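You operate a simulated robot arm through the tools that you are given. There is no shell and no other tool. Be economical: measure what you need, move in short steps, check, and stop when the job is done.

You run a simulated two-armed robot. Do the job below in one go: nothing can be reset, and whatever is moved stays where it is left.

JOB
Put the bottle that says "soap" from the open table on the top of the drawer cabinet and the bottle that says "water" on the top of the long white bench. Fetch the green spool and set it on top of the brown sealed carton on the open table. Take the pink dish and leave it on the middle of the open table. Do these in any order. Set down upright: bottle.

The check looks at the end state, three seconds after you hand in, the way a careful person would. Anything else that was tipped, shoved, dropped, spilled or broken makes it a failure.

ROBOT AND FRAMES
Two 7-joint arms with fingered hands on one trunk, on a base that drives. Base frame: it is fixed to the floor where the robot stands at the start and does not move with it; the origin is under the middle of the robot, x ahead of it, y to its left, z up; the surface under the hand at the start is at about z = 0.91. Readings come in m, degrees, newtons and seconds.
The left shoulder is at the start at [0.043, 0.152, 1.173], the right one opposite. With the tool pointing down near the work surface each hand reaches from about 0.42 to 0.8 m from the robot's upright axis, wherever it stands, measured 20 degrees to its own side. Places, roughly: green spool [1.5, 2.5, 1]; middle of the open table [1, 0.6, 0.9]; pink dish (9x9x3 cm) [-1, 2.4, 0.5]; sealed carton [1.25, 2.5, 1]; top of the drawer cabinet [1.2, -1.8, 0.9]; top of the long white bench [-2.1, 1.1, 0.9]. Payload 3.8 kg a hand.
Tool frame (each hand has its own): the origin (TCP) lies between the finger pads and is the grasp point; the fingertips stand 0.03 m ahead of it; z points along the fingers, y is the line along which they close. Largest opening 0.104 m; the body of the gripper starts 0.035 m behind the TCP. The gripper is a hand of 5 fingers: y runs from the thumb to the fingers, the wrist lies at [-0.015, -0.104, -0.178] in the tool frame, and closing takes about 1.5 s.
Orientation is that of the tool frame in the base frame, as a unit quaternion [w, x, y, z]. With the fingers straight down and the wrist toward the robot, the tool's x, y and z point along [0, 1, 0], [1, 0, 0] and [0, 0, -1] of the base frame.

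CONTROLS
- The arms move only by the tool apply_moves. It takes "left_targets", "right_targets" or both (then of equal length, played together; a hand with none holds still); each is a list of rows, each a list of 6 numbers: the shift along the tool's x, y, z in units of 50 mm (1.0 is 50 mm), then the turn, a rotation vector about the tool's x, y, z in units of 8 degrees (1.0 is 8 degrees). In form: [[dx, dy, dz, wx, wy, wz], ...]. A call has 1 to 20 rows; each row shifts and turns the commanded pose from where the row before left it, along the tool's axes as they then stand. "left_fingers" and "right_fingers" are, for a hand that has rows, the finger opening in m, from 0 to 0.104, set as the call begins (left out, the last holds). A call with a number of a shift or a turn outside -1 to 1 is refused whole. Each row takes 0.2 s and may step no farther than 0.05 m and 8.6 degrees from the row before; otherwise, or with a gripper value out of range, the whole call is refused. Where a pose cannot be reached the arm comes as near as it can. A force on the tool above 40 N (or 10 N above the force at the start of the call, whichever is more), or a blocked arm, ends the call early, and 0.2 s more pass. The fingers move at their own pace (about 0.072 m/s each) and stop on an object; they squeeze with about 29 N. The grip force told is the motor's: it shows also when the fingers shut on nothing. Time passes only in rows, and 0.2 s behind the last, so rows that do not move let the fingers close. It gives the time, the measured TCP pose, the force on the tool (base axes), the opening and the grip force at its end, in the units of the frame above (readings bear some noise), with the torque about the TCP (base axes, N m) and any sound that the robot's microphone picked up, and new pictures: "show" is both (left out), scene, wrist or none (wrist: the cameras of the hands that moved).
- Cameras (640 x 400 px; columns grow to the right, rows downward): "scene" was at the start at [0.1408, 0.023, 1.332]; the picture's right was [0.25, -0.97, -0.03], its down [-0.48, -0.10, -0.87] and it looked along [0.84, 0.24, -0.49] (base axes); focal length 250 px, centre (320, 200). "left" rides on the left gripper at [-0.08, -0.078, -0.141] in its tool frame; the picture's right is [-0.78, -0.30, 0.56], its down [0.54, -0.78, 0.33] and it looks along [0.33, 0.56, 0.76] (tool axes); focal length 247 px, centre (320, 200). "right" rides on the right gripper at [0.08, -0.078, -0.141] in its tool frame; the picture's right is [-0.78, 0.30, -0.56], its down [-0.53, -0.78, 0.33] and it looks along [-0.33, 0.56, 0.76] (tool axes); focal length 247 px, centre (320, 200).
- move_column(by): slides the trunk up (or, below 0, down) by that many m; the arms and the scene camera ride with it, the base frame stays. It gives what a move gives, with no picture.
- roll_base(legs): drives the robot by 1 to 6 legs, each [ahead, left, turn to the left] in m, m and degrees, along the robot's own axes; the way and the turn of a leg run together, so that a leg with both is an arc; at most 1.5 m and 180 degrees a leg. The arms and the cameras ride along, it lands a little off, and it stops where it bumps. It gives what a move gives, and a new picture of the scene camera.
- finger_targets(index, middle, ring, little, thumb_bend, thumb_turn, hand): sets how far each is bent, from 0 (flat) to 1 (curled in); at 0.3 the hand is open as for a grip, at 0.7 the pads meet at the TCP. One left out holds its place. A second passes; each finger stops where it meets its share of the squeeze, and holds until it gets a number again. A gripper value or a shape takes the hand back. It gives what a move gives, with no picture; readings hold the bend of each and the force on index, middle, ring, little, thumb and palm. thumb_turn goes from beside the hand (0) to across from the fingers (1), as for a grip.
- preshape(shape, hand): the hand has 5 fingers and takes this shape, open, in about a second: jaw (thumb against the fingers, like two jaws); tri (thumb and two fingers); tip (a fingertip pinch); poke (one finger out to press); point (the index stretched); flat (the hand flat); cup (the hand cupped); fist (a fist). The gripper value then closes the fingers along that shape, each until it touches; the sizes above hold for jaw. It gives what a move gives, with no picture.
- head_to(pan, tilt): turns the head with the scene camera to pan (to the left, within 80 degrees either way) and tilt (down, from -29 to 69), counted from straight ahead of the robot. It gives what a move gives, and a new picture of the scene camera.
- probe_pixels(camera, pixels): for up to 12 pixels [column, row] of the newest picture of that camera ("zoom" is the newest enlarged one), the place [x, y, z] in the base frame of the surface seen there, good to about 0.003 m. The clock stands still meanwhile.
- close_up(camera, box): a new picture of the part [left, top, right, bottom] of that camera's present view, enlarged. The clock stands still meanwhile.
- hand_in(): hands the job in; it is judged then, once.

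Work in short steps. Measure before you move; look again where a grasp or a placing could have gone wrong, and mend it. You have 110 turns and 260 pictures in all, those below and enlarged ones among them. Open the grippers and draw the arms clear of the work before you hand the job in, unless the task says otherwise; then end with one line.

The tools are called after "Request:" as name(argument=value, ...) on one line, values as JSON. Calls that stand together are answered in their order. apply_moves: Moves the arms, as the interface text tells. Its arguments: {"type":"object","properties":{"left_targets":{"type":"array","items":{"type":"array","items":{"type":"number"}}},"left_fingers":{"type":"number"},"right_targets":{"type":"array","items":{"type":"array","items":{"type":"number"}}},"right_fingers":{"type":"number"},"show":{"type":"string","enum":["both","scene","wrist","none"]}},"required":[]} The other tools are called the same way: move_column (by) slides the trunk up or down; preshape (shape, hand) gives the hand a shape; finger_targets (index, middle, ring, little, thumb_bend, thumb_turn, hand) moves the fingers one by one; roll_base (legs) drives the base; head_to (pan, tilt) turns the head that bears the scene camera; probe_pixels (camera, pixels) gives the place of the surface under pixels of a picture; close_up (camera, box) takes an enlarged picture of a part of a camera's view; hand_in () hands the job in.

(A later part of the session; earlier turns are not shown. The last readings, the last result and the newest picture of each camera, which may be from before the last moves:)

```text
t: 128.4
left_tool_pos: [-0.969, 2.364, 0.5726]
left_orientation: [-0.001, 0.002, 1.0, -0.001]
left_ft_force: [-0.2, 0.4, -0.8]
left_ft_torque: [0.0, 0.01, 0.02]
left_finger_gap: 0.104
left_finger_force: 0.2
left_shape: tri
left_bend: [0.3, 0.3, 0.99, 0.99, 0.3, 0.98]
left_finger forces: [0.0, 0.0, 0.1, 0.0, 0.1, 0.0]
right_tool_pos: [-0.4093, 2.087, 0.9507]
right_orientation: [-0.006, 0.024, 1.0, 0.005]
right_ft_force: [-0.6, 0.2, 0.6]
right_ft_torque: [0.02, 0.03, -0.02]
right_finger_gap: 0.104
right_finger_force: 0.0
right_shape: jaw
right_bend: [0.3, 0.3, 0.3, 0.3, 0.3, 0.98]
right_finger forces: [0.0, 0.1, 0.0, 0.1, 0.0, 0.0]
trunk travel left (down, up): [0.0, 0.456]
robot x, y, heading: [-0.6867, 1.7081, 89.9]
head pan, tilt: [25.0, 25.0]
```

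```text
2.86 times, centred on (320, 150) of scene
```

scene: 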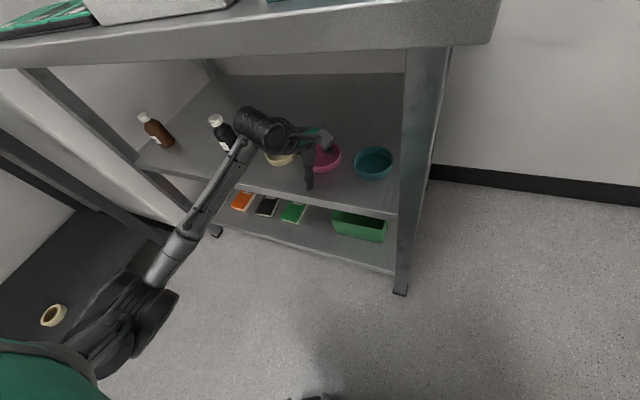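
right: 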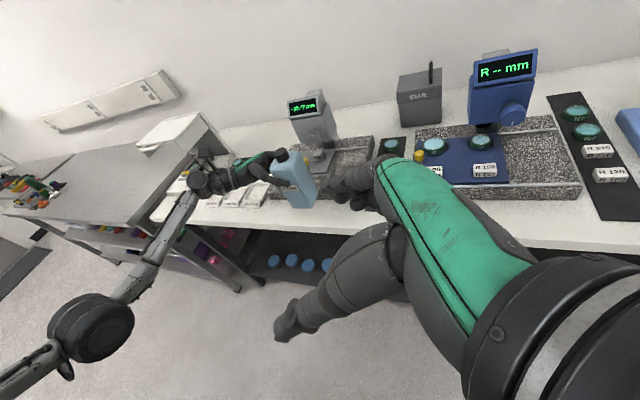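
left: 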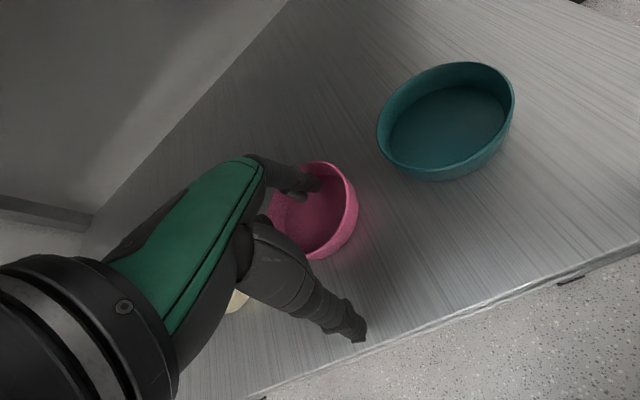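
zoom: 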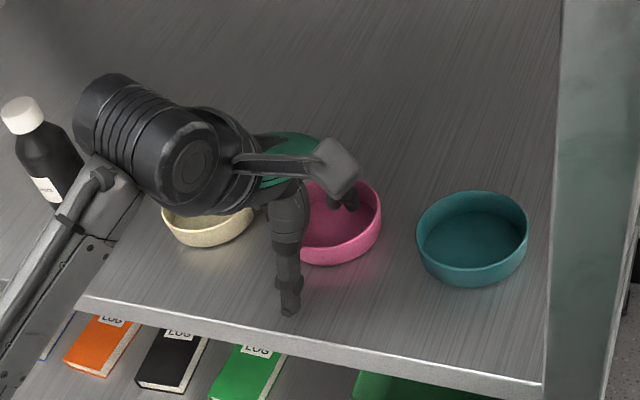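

Two fingers are inside the dish and the thumb in front. Closing on the rim.

Request:
apply_moves(left_targets=[[0, 0, 0, 0, 0, 0], [0, 0, 0, 0, 0, 0], [0, 0, 0, 0, 0, 0], [0, 0, 0, 0, 0, 0], [0, 0, 0, 0, 0, 0], [0, 0, 0, 0, 0, 0], [0, 0, 0, 0, 0, 0], [0, 0, 0, 0, 0, 0]], left_fingers=0, show="wrist")

Request:
close_up(camera="scene", box=[220, 80, 420, 220])

```text
t: 130.2
left_tool_pos: [-0.968, 2.3621, 0.574]
left_orientation: [0.0, 0.002, 1.0, 0.0]
left_ft_force: [-0.8, 0.4, 1.1]
left_ft_torque: [0.06, -0.04, 0.04]
left_finger_gap: 0.0
left_finger_force: 28.6
left_shape: tri
left_bend: [0.7, 0.7, 1.0, 1.0, 0.71, 1.0]
left_finger forces: [13.3, 12.4, 0.0, 0.0, 25.1, 0.1]
right_tool_pos: [-0.4089, 2.0868, 0.9503]
right_orientation: [-0.006, 0.024, 1.0, 0.005]
right_ft_force: [0.9, -0.2, 0.5]
right_ft_torque: [0.03, -0.01, -0.02]
right_finger_gap: 0.1038
right_finger_force: 0.0
right_shape: jaw
right_bend: [0.3, 0.3, 0.3, 0.3, 0.3, 0.98]
right_finger forces: [0.0, 0.1, 0.0, 0.1, 0.0, 0.0]
trunk travel left (down, up): [0.0, 0.456]
robot x, y, heading: [-0.6867, 1.71, 89.7]
head pan, tilt: [25.0, 25.0]
```

left: 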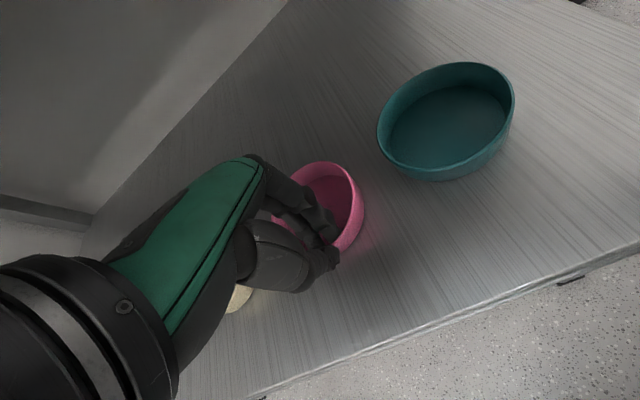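

```text
2.86 times, centred on (320, 150) of scene
```

zoom: 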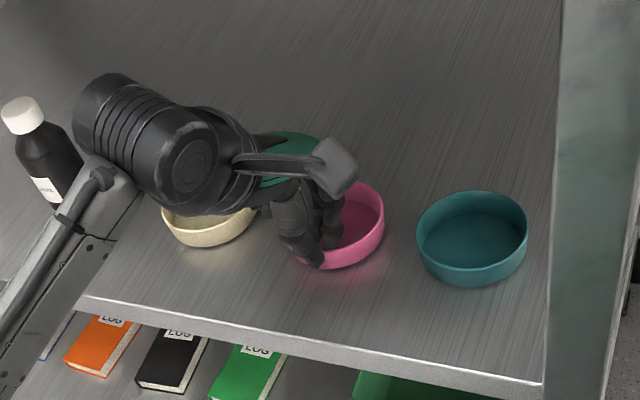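

Seems pinched (wall ~3 mm). Test lift 3 cm.

Request:
apply_moves(left_targets=[[0, 0, -0.3, 0, 0, 0], [0, 0, -0.3, 0, 0, 0]], show="wrist")

Request:
close_up(camera="scene", box=[220, 80, 420, 220])

```text
t: 130.8
left_tool_pos: [-0.9673, 2.361, 0.603]
left_orientation: [-0.001, 0.002, 1.0, -0.001]
left_ft_force: [0.5, 0.3, -1.3]
left_ft_torque: [-0.04, 0.01, -0.03]
left_finger_gap: 0.0001
left_finger_force: 28.9
left_shape: tri
left_bend: [0.7, 0.7, 1.0, 1.0, 0.71, 1.0]
left_finger forces: [12.8, 13.2, 0.1, 0.0, 25.8, 0.0]
right_tool_pos: [-0.4093, 2.0872, 0.95]
right_orientation: [-0.006, 0.025, 1.0, 0.005]
right_ft_force: [-0.8, 0.6, 1.3]
right_ft_torque: [-0.04, 0.0, -0.01]
right_finger_gap: 0.1039
right_finger_force: 0.1
right_shape: jaw
right_bend: [0.3, 0.3, 0.3, 0.3, 0.3, 0.98]
right_finger forces: [0.0, 0.1, 0.0, 0.0, 0.0, 0.1]
trunk travel left (down, up): [0.0, 0.456]
robot x, y, heading: [-0.6822, 1.709, 90.0]
head pan, tilt: [25.0, 25.0]
```

left: 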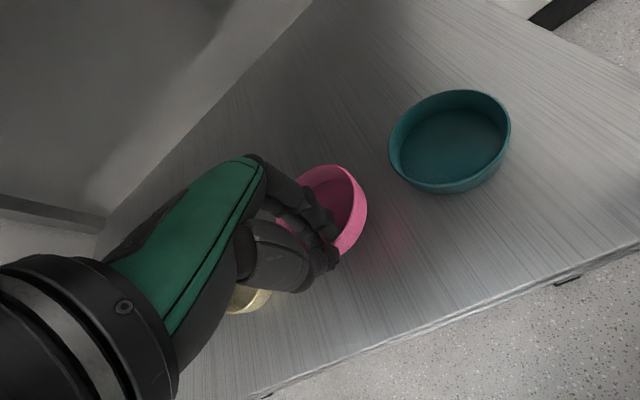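

```text
2.86 times, centred on (320, 150) of scene
```

zoom: 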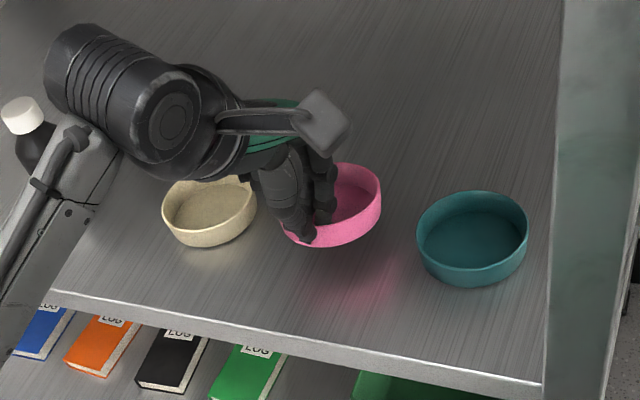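

The dish is lifted. I withdraw straight out, then back the base away before raising.

Request:
apply_moves(left_targets=[[0, -0.8, -0.1, 0, 0, 0], [0, -0.9, 0, 0, 0, 0], [0, -0.9, 0, 0, 0, 0], [0, -0.9, 0, 0, 0, 0]], show="none")

Request:
roll_base(legs=[[-0.5, 0, 0]])

Request:
move_column(by=0.4)

```text
t: 131.8
left_tool_pos: [-0.9687, 2.1891, 0.6078]
left_orientation: [-0.001, 0.002, 1.0, 0.0]
left_ft_force: [-0.4, 0.4, 0.5]
left_ft_torque: [-0.01, -0.01, 0.01]
left_finger_gap: 0.0
left_finger_force: 28.8
left_shape: tri
left_bend: [0.7, 0.7, 1.0, 1.0, 0.71, 1.0]
left_finger forces: [13.0, 13.4, 0.1, 0.0, 25.9, 0.1]
left hand out of reach, approached as far as the arm can: row 4
right_tool_pos: [-0.4096, 2.0859, 0.951]
right_orientation: [-0.006, 0.026, 1.0, 0.006]
right_ft_force: [0.3, -0.7, 0.1]
right_ft_torque: [0.0, -0.04, 0.01]
right_finger_gap: 0.1037
right_finger_force: 0.1
right_shape: jaw
right_bend: [0.3, 0.3, 0.3, 0.3, 0.3, 0.98]
right_finger forces: [0.0, 0.0, 0.1, 0.1, 0.1, 0.0]
trunk travel left (down, up): [0.0, 0.456]
robot x, y, heading: [-0.6859, 1.7081, 89.8]
head pan, tilt: [25.0, 25.0]
```

```text
t: 134.7
left_tool_pos: [-0.9682, 1.6846, 0.6072]
left_orientation: [-0.001, 0.006, 1.0, -0.001]
left_ft_force: [0.7, 0.0, 0.0]
left_ft_torque: [-0.01, -0.04, -0.04]
left_finger_gap: 0.0
left_finger_force: 29.1
left_shape: tri
left_bend: [0.7, 0.7, 1.0, 1.0, 0.71, 1.0]
left_finger forces: [12.9, 13.4, 0.0, 0.1, 25.7, 0.0]
right_tool_pos: [-0.409, 1.5773, 0.9503]
right_orientation: [-0.005, 0.029, 1.0, 0.005]
right_ft_force: [-0.4, -0.9, -0.2]
right_ft_torque: [0.02, 0.01, -0.01]
right_finger_gap: 0.1038
right_finger_force: 0.1
right_shape: jaw
right_bend: [0.3, 0.3, 0.3, 0.3, 0.3, 0.98]
right_finger forces: [0.0, 0.0, 0.1, 0.1, 0.0, 0.1]
trunk travel left (down, up): [0.0, 0.456]
robot x, y, heading: [-0.6868, 1.2011, 89.4]
head pan, tilt: [25.0, 25.0]
```

scene: 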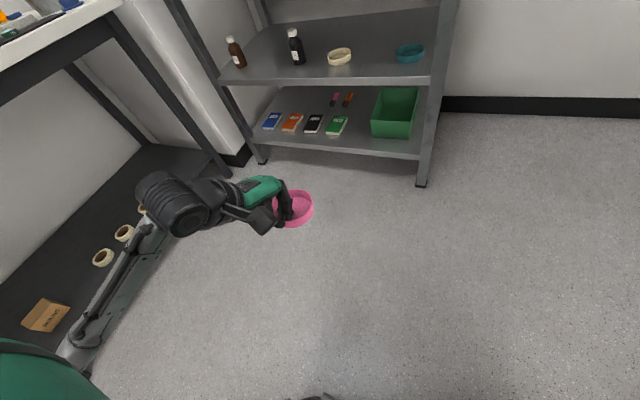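

```text
t: 138.6
left_tool_pos: [-0.9684, 1.6855, 1.0092]
left_orientation: [-0.001, 0.006, 1.0, -0.001]
left_ft_force: [-0.1, -1.5, 0.2]
left_ft_torque: [-0.05, -0.03, -0.01]
left_finger_gap: 0.0002
left_finger_force: 29.3
left_shape: tri
left_bend: [0.7, 0.7, 1.0, 1.0, 0.71, 1.0]
left_finger forces: [12.9, 13.4, 0.0, 0.0, 25.9, 0.0]
right_tool_pos: [-0.4094, 1.5776, 1.3514]
right_orientation: [-0.007, 0.029, 1.0, 0.005]
right_ft_force: [0.9, 0.1, -0.7]
right_ft_torque: [0.0, 0.01, 0.02]
right_finger_gap: 0.1039
right_finger_force: 0.0
right_shape: jaw
right_bend: [0.3, 0.3, 0.3, 0.3, 0.3, 0.98]
right_finger forces: [0.0, 0.1, 0.1, 0.0, 0.0, 0.1]
trunk travel left (down, up): [-0.4, 0.056]
robot x, y, heading: [-0.6913, 1.201, 89.4]
head pan, tilt: [25.0, 25.0]
```

Now I raise the dish further and turn right to face the open table.

Request:
apply_moves(left_targets=[[-0.3, 0, -0.8, 0, 0, 0], [-0.3, 0, -0.8, 0, 0, 0], [-0.3, 0, -0.8, 0, 0, 0], [-0.3, 0, -0.8, 0, 0, 0], [-0.3, 0, -0.8, 0, 0, 0]], show="none")

Request:
roll_base(legs=[[0, 0, -89.4], [0.3, -0.66, 0]])

Request:
head_to(pan=5, tilt=20)

```text
t: 139.8
left_tool_pos: [-0.8907, 1.6851, 1.2088]
left_orientation: [-0.001, 0.006, 1.0, 0.0]
left_ft_force: [0.1, 0.7, -0.7]
left_ft_torque: [0.0, 0.02, -0.01]
left_finger_gap: 0.0
left_finger_force: 29.1
left_shape: tri
left_bend: [0.7, 0.7, 1.0, 1.0, 0.71, 1.0]
left_finger forces: [13.0, 13.6, 0.1, 0.0, 25.7, 0.1]
right_tool_pos: [-0.4083, 1.5783, 1.3509]
right_orientation: [-0.007, 0.029, 1.0, 0.005]
right_ft_force: [0.5, 0.3, 0.4]
right_ft_torque: [0.02, 0.01, 0.01]
right_finger_gap: 0.1038
right_finger_force: 0.1
right_shape: jaw
right_bend: [0.3, 0.3, 0.3, 0.3, 0.3, 0.98]
right_finger forces: [0.1, 0.0, 0.0, 0.0, 0.1, 0.1]
trunk travel left (down, up): [-0.4, 0.056]
robot x, y, heading: [-0.6935, 1.1969, 89.1]
head pan, tilt: [25.0, 25.0]
```

```text
t: 147.5
left_tool_pos: [0.0835, 0.7485, 1.2082]
left_orientation: [-0.001, 0.713, 0.702, -0.001]
left_ft_force: [1.2, -0.2, -0.6]
left_ft_torque: [-0.02, 0.03, -0.01]
left_finger_gap: 0.0
left_finger_force: 29.4
left_shape: tri
left_bend: [0.7, 0.7, 1.0, 1.0, 0.71, 1.0]
left_finger forces: [12.8, 13.5, 0.0, 0.1, 25.3, 0.0]
right_tool_pos: [-0.0259, 0.2661, 1.3508]
right_orientation: [0.0, 0.729, 0.685, 0.007]
right_ft_force: [-0.1, -0.4, 0.0]
right_ft_torque: [-0.03, -0.01, -0.01]
right_finger_gap: 0.1036
right_finger_force: 0.0
right_shape: jaw
right_bend: [0.3, 0.3, 0.3, 0.3, 0.3, 0.98]
right_finger forces: [0.0, 0.0, 0.0, 0.0, 0.1, 0.0]
trunk travel left (down, up): [-0.4, 0.056]
robot x, y, heading: [-0.4034, 0.5486, -1.1]
head pan, tilt: [25.0, 25.0]
```

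scene: 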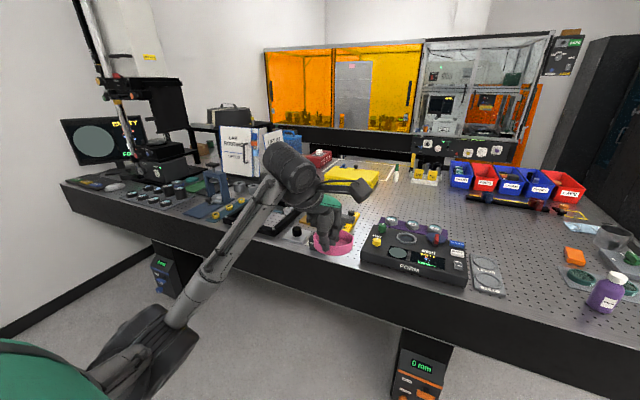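

```text
t: 148.3
left_tool_pos: [0.0837, 0.7479, 1.2087]
left_orientation: [-0.002, 0.713, 0.701, 0.001]
left_ft_force: [-0.1, -0.2, 0.9]
left_ft_torque: [0.01, 0.0, 0.0]
left_finger_gap: 0.0002
left_finger_force: 29.0
left_shape: tri
left_bend: [0.7, 0.7, 1.0, 1.0, 0.71, 1.0]
left_finger forces: [12.8, 13.5, 0.0, 0.0, 25.3, 0.1]
right_tool_pos: [-0.0257, 0.2641, 1.3518]
right_orientation: [-0.001, 0.729, 0.685, 0.009]
right_ft_force: [0.0, -0.4, 0.0]
right_ft_torque: [0.02, 0.02, 0.0]
right_finger_gap: 0.1037
right_finger_force: 0.1
right_shape: jaw
right_bend: [0.3, 0.3, 0.3, 0.3, 0.3, 0.98]
right_finger forces: [0.0, 0.0, 0.0, 0.0, 0.0, 0.0]
trunk travel left (down, up): [-0.4, 0.056]
robot x, y, heading: [-0.4, 0.5496, -0.6]
head pan, tilt: [5.0, 20.0]
```

scene: 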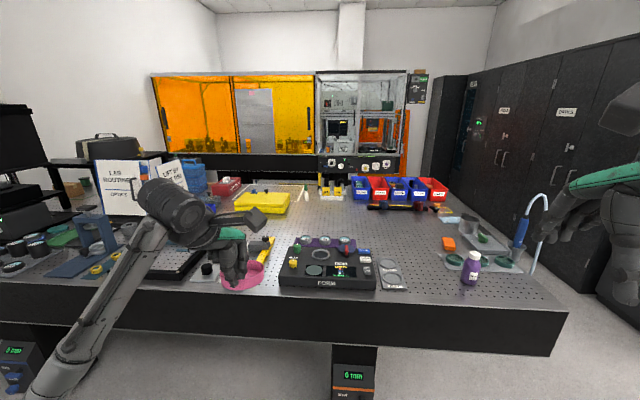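

The central table area beyond the console is clear. I drive 0.57 ahead toward it.

Request:
roll_base(legs=[[0.57, -0.05, 0.8]])

Request:
head_to(pan=0, tilt=35)

```text
t: 151.2
left_tool_pos: [0.595, 0.6979, 1.2071]
left_orientation: [-0.001, 0.71, 0.704, -0.002]
left_ft_force: [0.7, -0.1, -0.7]
left_ft_torque: [-0.01, 0.0, -0.03]
left_finger_gap: 0.0
left_finger_force: 28.8
left_shape: tri
left_bend: [0.7, 0.7, 1.0, 1.0, 0.71, 1.0]
left_finger forces: [12.9, 13.5, 0.1, 0.0, 25.4, 0.0]
right_tool_pos: [0.4907, 0.2173, 1.3495]
right_orientation: [-0.001, 0.725, 0.688, 0.007]
right_ft_force: [0.5, -0.2, 0.5]
right_ft_torque: [0.01, 0.02, -0.01]
right_finger_gap: 0.1038
right_finger_force: 0.1
right_shape: jaw
right_bend: [0.3, 0.3, 0.3, 0.3, 0.3, 0.98]
right_finger forces: [0.1, 0.0, 0.1, 0.1, 0.1, 0.0]
trunk travel left (down, up): [-0.4, 0.056]
robot x, y, heading: [0.1063, 0.5008, -0.2]
head pan, tilt: [5.0, 20.0]
stopped in leg 1: the robot was blocked; the commanded pose is now the measured one
```

scene: 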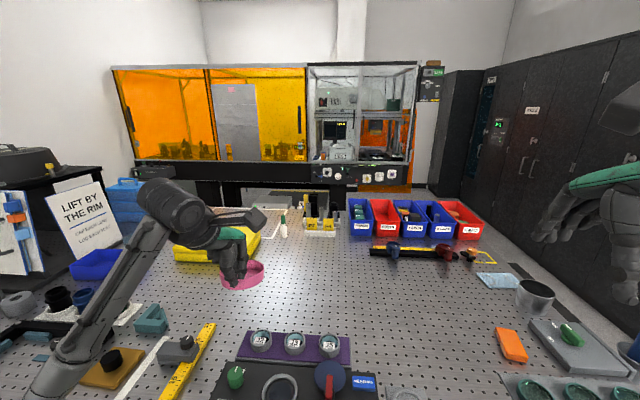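

```text
t: 152.0
left_tool_pos: [0.5939, 0.6995, 1.2076]
left_orientation: [-0.001, 0.71, 0.704, 0.0]
left_ft_force: [0.0, -0.2, -0.4]
left_ft_torque: [0.01, 0.01, -0.02]
left_finger_gap: 0.0001
left_finger_force: 29.3
left_shape: tri
left_bend: [0.7, 0.7, 1.0, 1.0, 0.71, 1.0]
left_finger forces: [13.0, 13.5, 0.1, 0.0, 25.4, 0.0]
right_tool_pos: [0.489, 0.217, 1.3507]
right_orientation: [0.0, 0.726, 0.687, 0.009]
right_ft_force: [0.0, -0.3, 0.3]
right_ft_torque: [-0.01, 0.02, -0.03]
right_finger_gap: 0.104
right_finger_force: 0.1
right_shape: jaw
right_bend: [0.3, 0.3, 0.3, 0.3, 0.3, 0.98]
right_finger forces: [0.0, 0.0, 0.0, 0.1, 0.0, 0.0]
trunk travel left (down, up): [-0.4, 0.056]
robot x, y, heading: [0.1127, 0.4962, -0.4]
head pan, tilt: [0.0, 35.0]
```

scene: 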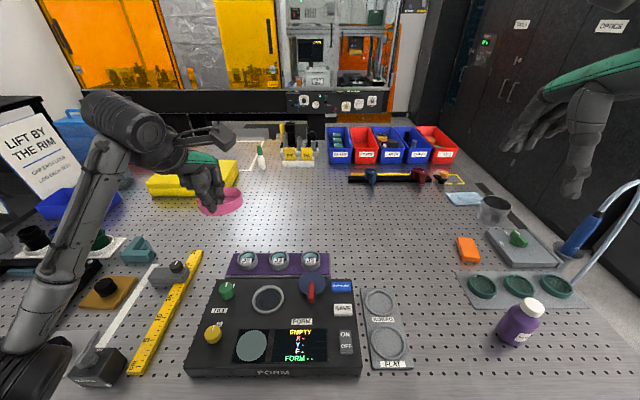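

The base is blocked by the table pedestal at x≈0.11. I probe the table near the target to see what's free and how far the table reaches.

Request:
probe_pixels(camera="scene", pixels=[[290, 215], [270, 215], [250, 225], [310, 200], [240, 200], [220, 212], [195, 193], [330, 158], [260, 165], [320, 230], [240, 240], [200, 230]])

Request:
roll_base(legs=[[-0.05, 0, 0], [0, -0.14, 0.4], [0.1, 0, 0]])

```text
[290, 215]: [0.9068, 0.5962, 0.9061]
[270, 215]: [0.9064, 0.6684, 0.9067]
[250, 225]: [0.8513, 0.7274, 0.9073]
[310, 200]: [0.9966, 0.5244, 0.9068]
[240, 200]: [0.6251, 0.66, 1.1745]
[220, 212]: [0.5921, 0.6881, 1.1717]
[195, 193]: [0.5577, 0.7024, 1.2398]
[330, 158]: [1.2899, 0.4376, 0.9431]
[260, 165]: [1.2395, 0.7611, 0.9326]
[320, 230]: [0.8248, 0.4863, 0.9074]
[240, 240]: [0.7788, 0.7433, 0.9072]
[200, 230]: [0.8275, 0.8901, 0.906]
```

```text
t: 154.7
left_tool_pos: [0.6305, 0.5607, 1.2055]
left_orientation: [-0.003, 0.704, 0.71, -0.004]
left_ft_force: [1.1, -0.1, -0.2]
left_ft_torque: [-0.02, 0.07, -0.01]
left_finger_gap: 0.0002
left_finger_force: 28.6
left_shape: tri
left_bend: [0.7, 0.7, 1.0, 1.0, 0.71, 1.0]
left_finger forces: [12.9, 13.5, 0.0, 0.0, 25.4, 0.1]
right_tool_pos: [0.5334, 0.0743, 1.3487]
right_orientation: [-0.003, 0.72, 0.694, 0.005]
right_ft_force: [0.7, -0.1, -0.6]
right_ft_torque: [0.01, 0.07, 0.01]
right_finger_gap: 0.1038
right_finger_force: 0.1
right_shape: jaw
right_bend: [0.3, 0.3, 0.3, 0.3, 0.3, 0.98]
right_finger forces: [0.0, 0.1, 0.0, 0.0, 0.1, 0.0]
trunk travel left (down, up): [-0.4, 0.056]
robot x, y, heading: [0.138, 0.3483, 0.6]
head pan, tilt: [0.0, 35.0]
stopped in leg 3: the robot was blocked; the commanded pose is now the measured one
```

scene: 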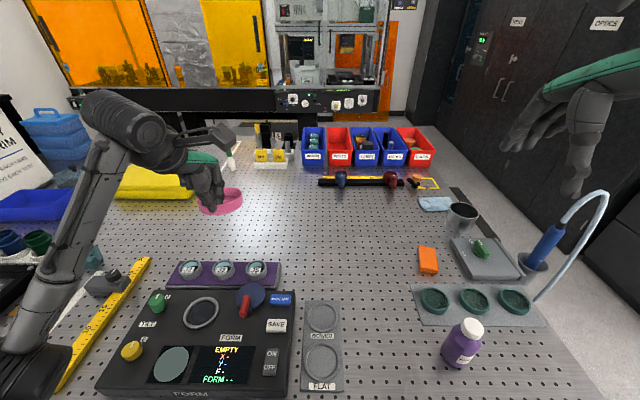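

I lower the trunk 0.12 for better reach and stretch the left hand out to x≈0.91.

Request:
move_column(by=-0.12)

Request:
apply_moves(left_targets=[[0.07, 0.9, 0, 0, 0, 0], [0.07, 0.9, 0, 0, 0, 0], [0.07, 0.9, 0, 0, 0, 0], [0.07, 0.9, 0, 0, 0, 0], [0.07, 0.9, 0, 0, 0, 0], [0.07, 0.9, 0, 0, 0, 0]])

```text
t: 156.2
left_tool_pos: [0.6192, 0.5605, 1.0898]
left_orientation: [-0.001, 0.705, 0.709, 0.0]
left_ft_force: [0.1, -0.6, -0.9]
left_ft_torque: [0.04, 0.02, -0.02]
left_finger_gap: 0.0
left_finger_force: 29.6
left_shape: tri
left_bend: [0.7, 0.7, 1.0, 1.0, 0.71, 1.0]
left_finger forces: [12.9, 13.5, 0.1, 0.0, 25.4, 0.1]
right_tool_pos: [0.5232, 0.076, 1.2308]
right_orientation: [0.0, 0.721, 0.693, 0.009]
right_ft_force: [0.1, 0.4, -0.3]
right_ft_torque: [0.05, -0.06, 0.0]
right_finger_gap: 0.1039
right_finger_force: 0.1
right_shape: jaw
right_bend: [0.3, 0.3, 0.3, 0.3, 0.3, 0.98]
right_finger forces: [0.1, 0.0, 0.1, 0.1, 0.1, 0.0]
trunk travel left (down, up): [-0.28, 0.176]
robot x, y, heading: [0.1434, 0.3477, 0.6]
head pan, tilt: [0.0, 35.0]
```

```text
t: 157.6
left_tool_pos: [0.8908, 0.5826, 1.0896]
left_orientation: [-0.001, 0.705, 0.709, 0.003]
left_ft_force: [-0.4, -1.5, -0.9]
left_ft_torque: [0.02, 0.01, -0.03]
left_finger_gap: 0.0001
left_finger_force: 28.7
left_shape: tri
left_bend: [0.7, 0.7, 1.0, 1.0, 0.71, 1.0]
left_finger forces: [12.8, 13.6, 0.1, 0.0, 25.3, 0.0]
right_tool_pos: [0.5237, 0.0742, 1.2299]
right_orientation: [-0.001, 0.721, 0.693, 0.009]
right_ft_force: [-0.2, -0.4, -0.6]
right_ft_torque: [0.03, 0.03, -0.02]
right_finger_gap: 0.1038
right_finger_force: 0.0
right_shape: jaw
right_bend: [0.3, 0.3, 0.3, 0.3, 0.3, 0.98]
right_finger forces: [0.0, 0.0, 0.0, 0.0, 0.0, 0.1]
trunk travel left (down, up): [-0.28, 0.176]
robot x, y, heading: [0.1401, 0.3487, 0.6]
head pan, tilt: [0.0, 35.0]
```

scene: 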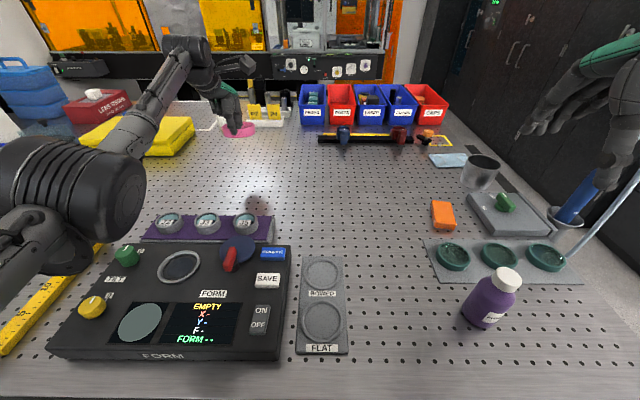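
left: 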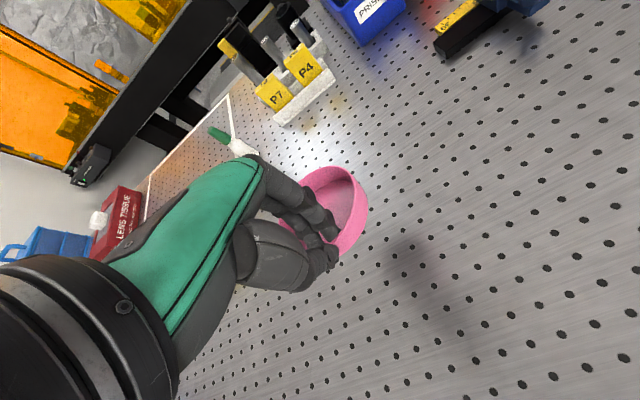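

Within reach. I lower toward the table, advancing slightly to x≈0.925.

Request:
apply_moves(left_targets=[[0, 0.25, 0.8, 0, 0, 0], [0, 0.25, 0.8, 0, 0, 0], [0, 0.2, 0.8, 0, 0, 0], [0, 0, 0.1, 0, 0, 0]])

```text
t: 158.6
left_tool_pos: [0.8989, 0.5833, 0.9721]
left_orientation: [-0.001, 0.705, 0.71, 0.0]
left_ft_force: [-0.2, 1.0, -0.6]
left_ft_torque: [-0.02, 0.0, -0.02]
left_finger_gap: 0.0
left_finger_force: 28.7
left_shape: tri
left_bend: [0.7, 0.7, 1.0, 1.0, 0.71, 1.0]
left_finger forces: [12.9, 13.6, 0.0, 0.0, 25.3, 0.0]
left hand out of reach, approached as far as the arm can: row 1, 2, 3
right_tool_pos: [0.5237, 0.0756, 1.23]
right_orientation: [-0.001, 0.72, 0.693, 0.008]
right_ft_force: [0.2, -0.3, 0.4]
right_ft_torque: [0.03, 0.02, -0.03]
right_finger_gap: 0.1036
right_finger_force: 0.1
right_shape: jaw
right_bend: [0.3, 0.3, 0.3, 0.3, 0.3, 0.98]
right_finger forces: [0.0, 0.1, 0.0, 0.0, 0.0, 0.0]
trunk travel left (down, up): [-0.28, 0.176]
robot x, y, heading: [0.1436, 0.3484, 0.4]
head pan, tilt: [0.0, 35.0]
```

scene: 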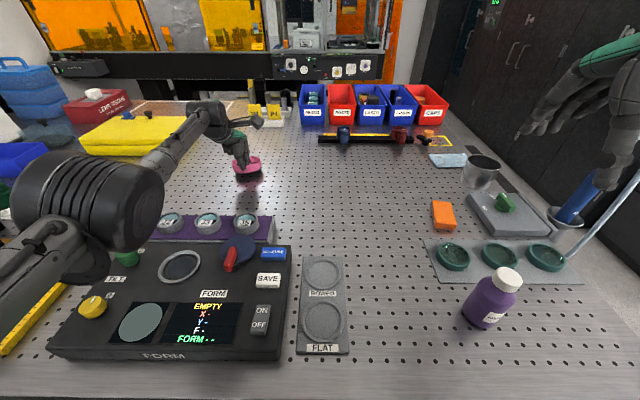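
left: 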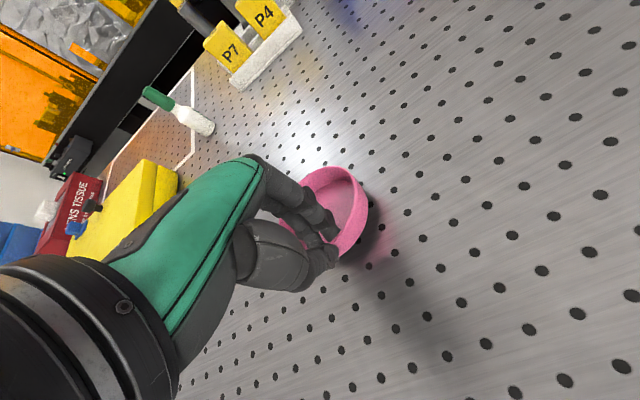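

Dish is ~15 mm above the table at (0.94,0.58). Lowering in fine steps to contact.

Request:
apply_moves(left_targets=[[0, 0, 0.1, 0, 0, 0], [0, 0, 0.1, 0, 0, 0], [0, 0, 0.06, 0, 0, 0]], show="none")

Request:
close_up(camera="scene", box=[190, 90, 310, 200])

```text
t: 159.4
left_tool_pos: [0.8936, 0.5812, 0.9585]
left_orientation: [-0.001, 0.704, 0.71, 0.001]
left_ft_force: [0.8, 0.4, 0.3]
left_ft_torque: [0.03, -0.08, 0.01]
left_finger_gap: 0.0001
left_finger_force: 28.6
left_shape: tri
left_bend: [0.7, 0.7, 1.0, 1.0, 0.71, 1.0]
left_finger forces: [13.4, 14.3, 0.1, 0.1, 26.1, 0.0]
left hand out of reach, approached as far as the arm can: row 3
right_tool_pos: [0.5234, 0.0754, 1.2315]
right_orientation: [-0.001, 0.721, 0.693, 0.009]
right_ft_force: [-0.6, 0.1, 0.5]
right_ft_torque: [0.01, 0.01, 0.02]
right_finger_gap: 0.1038
right_finger_force: 0.1
right_shape: jaw
right_bend: [0.3, 0.3, 0.3, 0.3, 0.3, 0.98]
right_finger forces: [0.0, 0.1, 0.0, 0.1, 0.0, 0.0]
trunk travel left (down, up): [-0.28, 0.176]
robot x, y, heading: [0.1398, 0.3508, 0.5]
head pan, tilt: [0.0, 35.0]
```

```text
3.64 times, centred on (250, 145) of scene
```

zoom: 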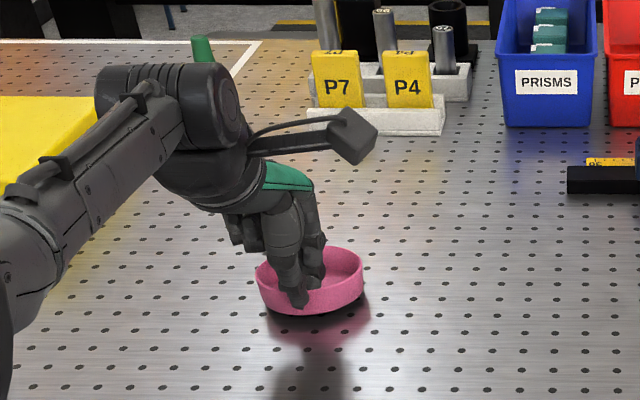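

The far bottom edge seems to touch while the near edge is a few mm up. I lower the trunk 4 mm.

Request:
move_column(by=-0.004)

Request:
close_up(camera="scene", box=[210, 120, 290, 190])

```text
t: 160.0
left_tool_pos: [0.8955, 0.5804, 0.9551]
left_orientation: [0.0, 0.704, 0.71, 0.0]
left_ft_force: [-0.4, -0.2, 1.5]
left_ft_torque: [-0.01, -0.1, -0.06]
left_finger_gap: 0.0
left_finger_force: 28.3
left_shape: tri
left_bend: [0.7, 0.7, 1.0, 1.0, 0.71, 1.0]
left_finger forces: [13.9, 14.5, 0.1, 0.1, 26.9, 0.1]
right_tool_pos: [0.5238, 0.0762, 1.2263]
right_orientation: [-0.001, 0.721, 0.693, 0.009]
right_ft_force: [0.3, 0.1, 0.0]
right_ft_torque: [-0.01, -0.01, 0.02]
right_finger_gap: 0.1038
right_finger_force: 0.0
right_shape: jaw
right_bend: [0.3, 0.3, 0.3, 0.3, 0.3, 0.98]
right_finger forces: [0.0, 0.1, 0.0, 0.1, 0.0, 0.0]
trunk travel left (down, up): [-0.276, 0.18]
robot x, y, heading: [0.1422, 0.3485, 0.6]
head pan, tilt: [0.0, 35.0]
```

```text
5.71 times, centred on (250, 155) of scene
```

zoom: 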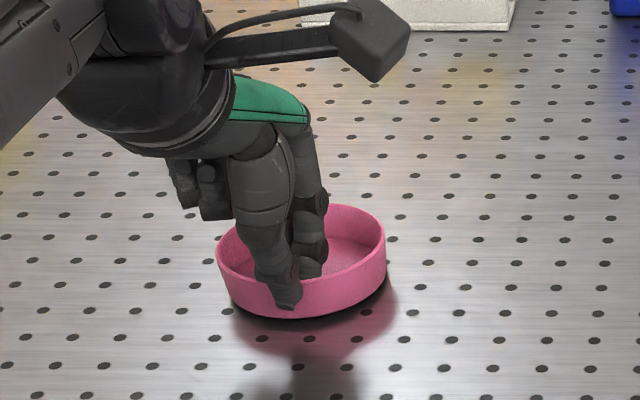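

Contact established (1.5 N). Releasing the dish.

Request:
apply_moves(left_targets=[[0, 0, 0, 0, 0, 0], [0, 0, 0, 0, 0, 0], [0, 0, 0, 0, 0, 0], [0, 0, 0, 0, 0, 0], [0, 0, 0, 0, 0, 0], [0, 0, 0, 0, 0, 0]], left_fingers=0.09, show="wrist")

Request:
close_up(camera="scene", box=[210, 120, 290, 190])

```text
t: 161.4
left_tool_pos: [0.8957, 0.5813, 0.9568]
left_orientation: [-0.001, 0.704, 0.71, 0.001]
left_ft_force: [0.4, -0.3, 0.5]
left_ft_torque: [0.0, 0.01, -0.03]
left_finger_gap: 0.0898
left_finger_force: 0.1
left_shape: tri
left_bend: [0.27, 0.33, 0.99, 0.99, 0.42, 0.98]
left_finger forces: [0.0, 0.0, 0.0, 0.0, 0.0, 0.0]
right_tool_pos: [0.5233, 0.076, 1.2259]
right_orientation: [-0.002, 0.721, 0.693, 0.009]
right_ft_force: [-0.9, 0.2, -0.1]
right_ft_torque: [-0.03, -0.02, 0.0]
right_finger_gap: 0.1035
right_finger_force: 0.0
right_shape: jaw
right_bend: [0.3, 0.3, 0.3, 0.3, 0.3, 0.98]
right_finger forces: [0.1, 0.0, 0.0, 0.0, 0.1, 0.0]
trunk travel left (down, up): [-0.276, 0.18]
robot x, y, heading: [0.1411, 0.3493, 0.7]
head pan, tilt: [0.0, 35.0]
```

left: 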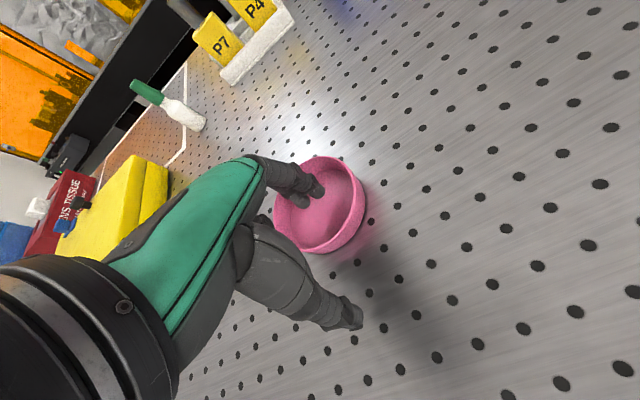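

```text
5.71 times, centred on (250, 155) of scene
```

zoom: 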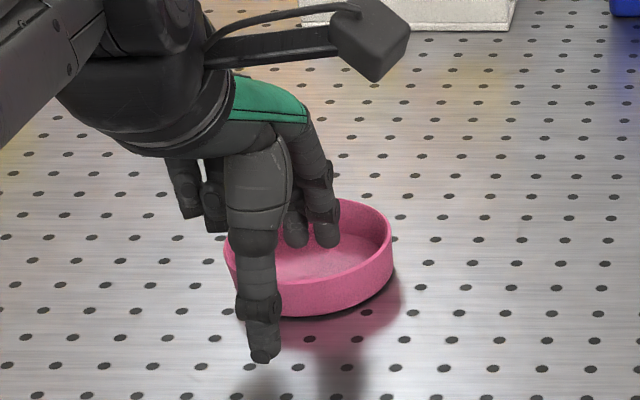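

Dish is flat. I raise the trunk for a pure vertical exit, then retract.

Request:
move_column(by=0.17)

Request:
apply_moves(left_targets=[[0, -0.9, -0.3, 0, 0, 0], [0, -0.9, -0.3, 0, 0, 0], [0, -0.9, -0.3, 0, 0, 0], [0, -0.9, -0.3, 0, 0, 0], [0, -0.9, -0.3, 0, 0, 0], [0, -0.9, -0.3, 0, 0, 0], [0, -0.9, -0.3, 0, 0, 0], [0, -0.9, -0.3, 0, 0, 0]], show="scene")

Request:
probe_pixels(camera="scene", pixels=[[245, 170], [255, 175]])

```text
t: 163.3
left_tool_pos: [0.8883, 0.5815, 1.1867]
left_orientation: [0.027, 0.705, 0.708, 0.026]
left_ft_force: [0.0, 1.0, -0.3]
left_ft_torque: [-0.01, -0.01, 0.03]
left_finger_gap: 0.0897
left_finger_force: 0.1
left_shape: tri
left_bend: [0.27, 0.33, 0.99, 0.99, 0.42, 0.98]
left_finger forces: [0.0, 0.0, 0.0, 0.0, 0.0, 0.0]
right_tool_pos: [0.5231, 0.0766, 1.3968]
right_orientation: [-0.001, 0.72, 0.694, 0.008]
right_ft_force: [0.0, 0.2, 0.3]
right_ft_torque: [0.03, 0.05, -0.01]
right_finger_gap: 0.1038
right_finger_force: 0.1
right_shape: jaw
right_bend: [0.3, 0.3, 0.3, 0.3, 0.3, 0.98]
right_finger forces: [0.0, 0.0, 0.0, 0.0, 0.0, 0.0]
trunk travel left (down, up): [-0.446, 0.01]
robot x, y, heading: [0.1417, 0.3485, 0.8]
head pan, tilt: [0.0, 35.0]
```

```text
t: 165.1
left_tool_pos: [0.5178, 0.5814, 1.28]
left_orientation: [0.026, 0.704, 0.709, 0.027]
left_ft_force: [-0.8, 0.2, -0.1]
left_ft_torque: [0.0, 0.0, 0.0]
left_finger_gap: 0.09
left_finger_force: 0.0
left_shape: tri
left_bend: [0.27, 0.32, 0.99, 0.99, 0.42, 0.98]
left_finger forces: [0.0, 0.0, 0.1, 0.0, 0.1, 0.0]
right_tool_pos: [0.5208, 0.0779, 1.3963]
right_orientation: [0.001, 0.72, 0.694, 0.008]
right_ft_force: [-0.2, 0.3, -0.1]
right_ft_torque: [-0.03, -0.01, -0.01]
right_finger_gap: 0.1038
right_finger_force: 0.1
right_shape: jaw
right_bend: [0.3, 0.3, 0.3, 0.3, 0.3, 0.98]
right_finger forces: [0.0, 0.1, 0.1, 0.1, 0.0, 0.0]
trunk travel left (down, up): [-0.446, 0.01]
robot x, y, heading: [0.1391, 0.35, 0.4]
head pan, tilt: [0.0, 35.0]
```

scene: 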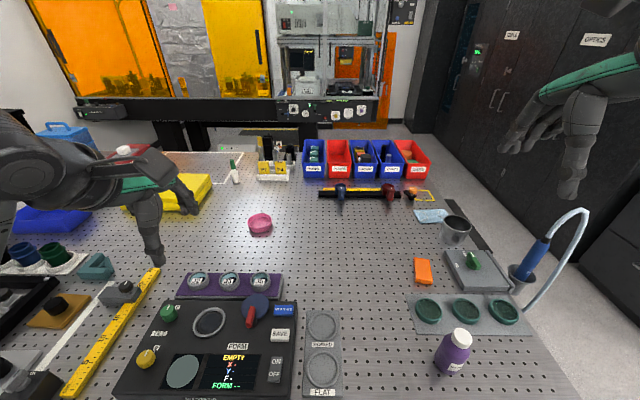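

```text
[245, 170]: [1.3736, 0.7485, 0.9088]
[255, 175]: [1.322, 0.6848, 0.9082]
```

The dish is at (260,223). Quick check of its pose.

Request:
close_up(camera="scene", box=[220, 195, 300, 250])

Request:
probe_pixels(camera="scene", pixels=[[260, 222], [250, 222], [270, 222], [260, 229], [260, 215]])

Request:
head_to(pan=60, tilt=15)

```text
7.27 times, centred on (260, 222) of scene
```

zoom: 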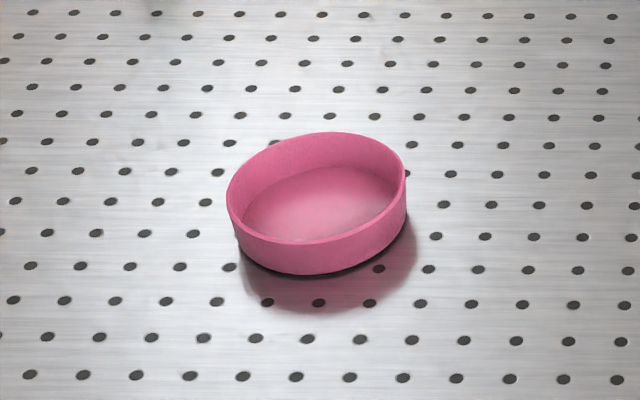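

```text
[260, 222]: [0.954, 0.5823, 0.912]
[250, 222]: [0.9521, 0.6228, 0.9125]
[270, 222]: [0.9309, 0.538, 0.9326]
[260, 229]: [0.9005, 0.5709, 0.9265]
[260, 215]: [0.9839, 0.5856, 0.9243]
```

```text
t: 166.4
left_tool_pos: [0.5199, 0.5789, 1.2802]
left_orientation: [0.026, 0.703, 0.71, 0.027]
left_ft_force: [-0.3, 0.1, -0.2]
left_ft_torque: [0.0, -0.03, -0.01]
left_finger_gap: 0.0901
left_finger_force: 0.1
left_shape: tri
left_bend: [0.27, 0.32, 0.99, 0.99, 0.42, 0.98]
left_finger forces: [0.0, 0.0, 0.1, 0.0, 0.1, 0.0]
right_tool_pos: [0.5224, 0.076, 1.3966]
right_orientation: [0.001, 0.721, 0.693, 0.009]
right_ft_force: [0.5, -0.2, 0.1]
right_ft_torque: [0.0, 0.0, -0.02]
right_finger_gap: 0.1041
right_finger_force: 0.0
right_shape: jaw
right_bend: [0.3, 0.3, 0.3, 0.3, 0.3, 0.98]
right_finger forces: [0.1, 0.0, 0.1, 0.0, 0.1, 0.0]
trunk travel left (down, up): [-0.446, 0.01]
robot x, y, heading: [0.1393, 0.3466, 0.8]
head pan, tilt: [60.0, 15.0]
```

scene: 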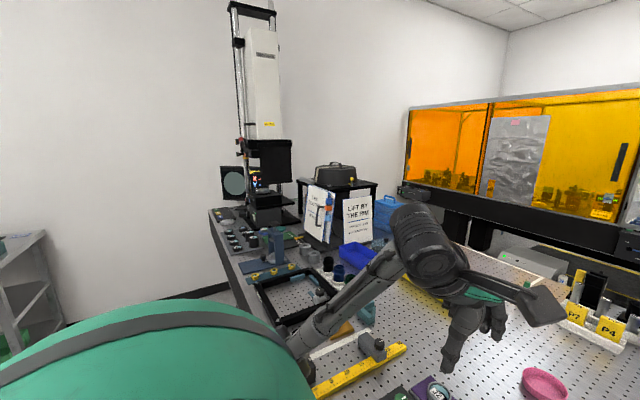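

Dish sits well at ≈(0.945,0.58). Now I look for the carton/spool; probing the far left corner region.

Request:
close_up(camera="scene", box=[200, 130, 420, 300])

Request:
probe_pixels(camera="scene", pixels=[[212, 212], [238, 212], [335, 172], [320, 200], [350, 220], [270, 205], [265, 160], [300, 200], [345, 165], [290, 210], [385, 205], [360, 185]])

```text
2.35 times, centred on (310, 215) of scene
```

zoom: 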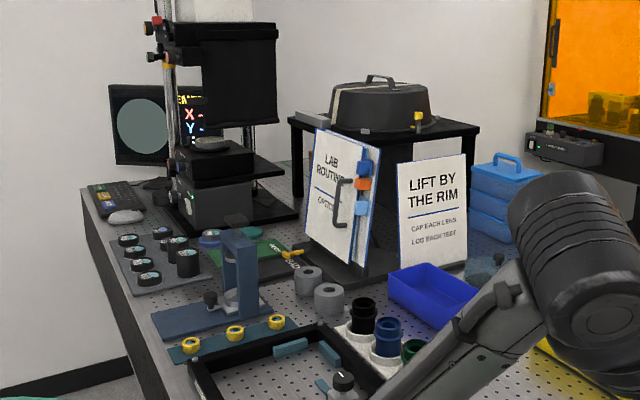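

```text
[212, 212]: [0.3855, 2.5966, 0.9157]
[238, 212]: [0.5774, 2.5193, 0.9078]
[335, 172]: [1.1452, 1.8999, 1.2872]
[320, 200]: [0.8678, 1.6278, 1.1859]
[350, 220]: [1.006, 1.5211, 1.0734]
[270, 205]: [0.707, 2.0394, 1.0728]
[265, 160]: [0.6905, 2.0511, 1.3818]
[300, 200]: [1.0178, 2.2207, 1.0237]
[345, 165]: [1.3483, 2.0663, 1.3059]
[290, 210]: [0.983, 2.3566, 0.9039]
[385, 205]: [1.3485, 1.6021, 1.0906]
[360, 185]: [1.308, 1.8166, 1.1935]
```

Table reaches to y≈2.7 and the carton must be hidden behind the black rack, nearer the far edge. I check for an aisle behind the table.

Request:
head_to(pan=25, tilt=10)

Request:
probe_pixels(camera="scene", pixels=[[60, 200], [150, 215], [250, 215], [350, 210], [420, 205], [300, 195], [200, 190], [480, 190], [100, 150], [170, 235], [120, 220], [30, 160]])

```text
t: 167.4
left_tool_pos: [0.5195, 0.5782, 1.2801]
left_orientation: [0.027, 0.704, 0.709, 0.027]
left_ft_force: [-0.5, -0.8, 0.6]
left_ft_torque: [0.01, 0.02, 0.01]
left_finger_gap: 0.0896
left_finger_force: 0.1
left_shape: tri
left_bend: [0.27, 0.32, 0.99, 0.99, 0.42, 0.98]
left_finger forces: [0.0, 0.0, 0.0, 0.0, 0.0, 0.1]
right_tool_pos: [0.523, 0.0759, 1.397]
right_orientation: [0.0, 0.721, 0.693, 0.009]
right_ft_force: [-0.4, -0.3, -0.3]
right_ft_torque: [-0.01, -0.01, 0.01]
right_finger_gap: 0.1036
right_finger_force: 0.1
right_shape: jaw
right_bend: [0.3, 0.3, 0.3, 0.3, 0.3, 0.98]
right_finger forces: [0.0, 0.0, 0.0, 0.0, 0.0, 0.0]
trunk travel left (down, up): [-0.446, 0.01]
robot x, y, heading: [0.141, 0.3512, 0.5]
head pan, tilt: [25.0, 10.0]
```

scene: 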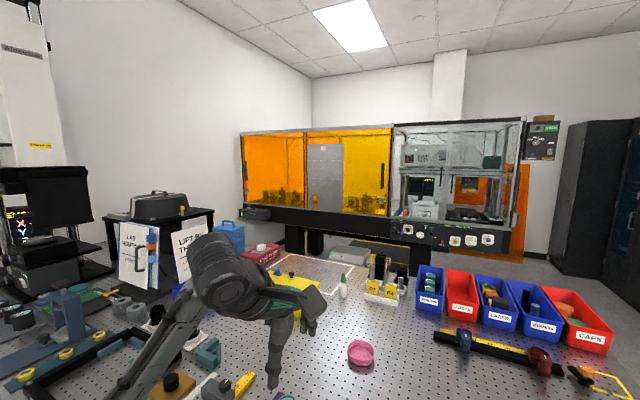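

```text
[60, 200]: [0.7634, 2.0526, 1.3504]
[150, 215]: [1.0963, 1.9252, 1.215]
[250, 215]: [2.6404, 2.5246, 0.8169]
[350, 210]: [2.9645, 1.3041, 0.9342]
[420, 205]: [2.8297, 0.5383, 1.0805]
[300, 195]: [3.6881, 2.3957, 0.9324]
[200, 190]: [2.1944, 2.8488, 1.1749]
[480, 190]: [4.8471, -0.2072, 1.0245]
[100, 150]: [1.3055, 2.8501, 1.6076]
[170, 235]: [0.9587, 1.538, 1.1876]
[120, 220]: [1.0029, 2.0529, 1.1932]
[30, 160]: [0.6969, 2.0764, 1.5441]
```

There is an aisle behind the table (enclosure at x≈2.65). I'll drive around the table's right end: back, right, then ahead.

Request:
roll_base(legs=[[-0.35, 0, -0.5], [0, -1.22, 0], [1.2, 0, 0]])

Request:
head_to(pan=15, tilt=20)

```text
t: 181.0
left_tool_pos: [1.3548, -0.6237, 1.281]
left_orientation: [0.027, 0.702, 0.712, 0.028]
left_ft_force: [-0.7, 0.8, -0.2]
left_ft_torque: [-0.01, -0.01, 0.0]
left_finger_gap: 0.0899
left_finger_force: 0.0
left_shape: tri
left_bend: [0.27, 0.32, 0.99, 0.99, 0.42, 0.98]
left_finger forces: [0.0, 0.0, 0.0, 0.0, 0.0, 0.0]
right_tool_pos: [1.3618, -1.1265, 1.3963]
right_orientation: [0.0, 0.718, 0.696, 0.009]
right_ft_force: [-0.3, -0.8, 0.4]
right_ft_torque: [-0.06, 0.0, 0.03]
right_finger_gap: 0.1039
right_finger_force: 0.1
right_shape: jaw
right_bend: [0.3, 0.3, 0.3, 0.3, 0.3, 0.98]
right_finger forces: [0.0, 0.0, 0.0, 0.0, 0.0, 0.0]
trunk travel left (down, up): [-0.446, 0.01]
robot x, y, heading: [0.9758, -0.8534, 0.8]
head pan, tilt: [25.0, 10.0]
```

scene: 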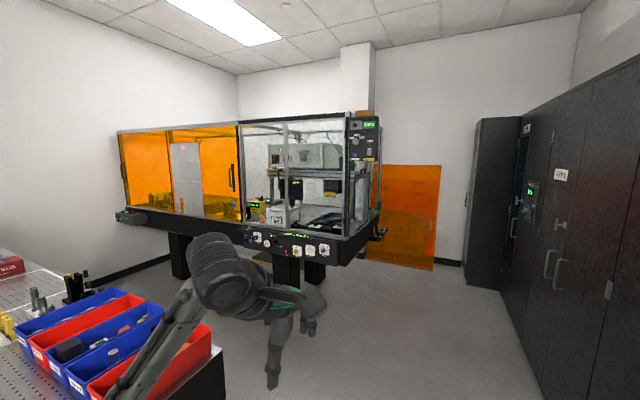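

```text
t: 181.7
left_tool_pos: [1.3549, -0.6231, 1.2804]
left_orientation: [0.027, 0.702, 0.711, 0.027]
left_ft_force: [-0.2, -0.2, -0.2]
left_ft_torque: [0.03, -0.02, -0.01]
left_finger_gap: 0.0897
left_finger_force: 0.1
left_shape: tri
left_bend: [0.27, 0.32, 0.99, 0.99, 0.42, 0.98]
left_finger forces: [0.0, 0.0, 0.1, 0.1, 0.0, 0.1]
right_tool_pos: [1.3634, -1.1269, 1.3972]
right_orientation: [-0.002, 0.718, 0.696, 0.009]
right_ft_force: [-1.5, 0.0, -0.6]
right_ft_torque: [-0.01, -0.01, -0.01]
right_finger_gap: 0.1041
right_finger_force: 0.1
right_shape: jaw
right_bend: [0.3, 0.3, 0.3, 0.3, 0.3, 0.98]
right_finger forces: [0.0, 0.0, 0.0, 0.0, 0.1, 0.1]
trunk travel left (down, up): [-0.446, 0.01]
robot x, y, heading: [0.9756, -0.8563, 1.1]
head pan, tilt: [15.0, 20.0]
```

scene: 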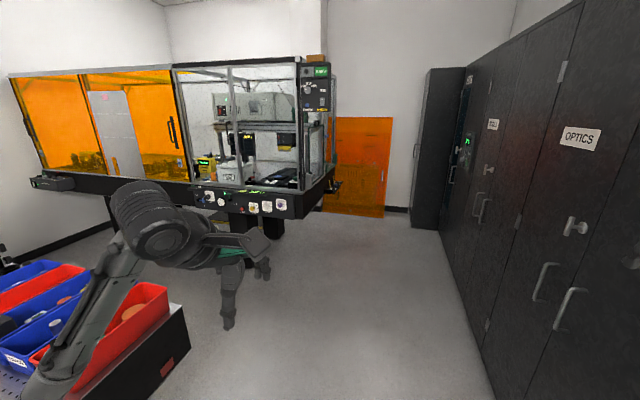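

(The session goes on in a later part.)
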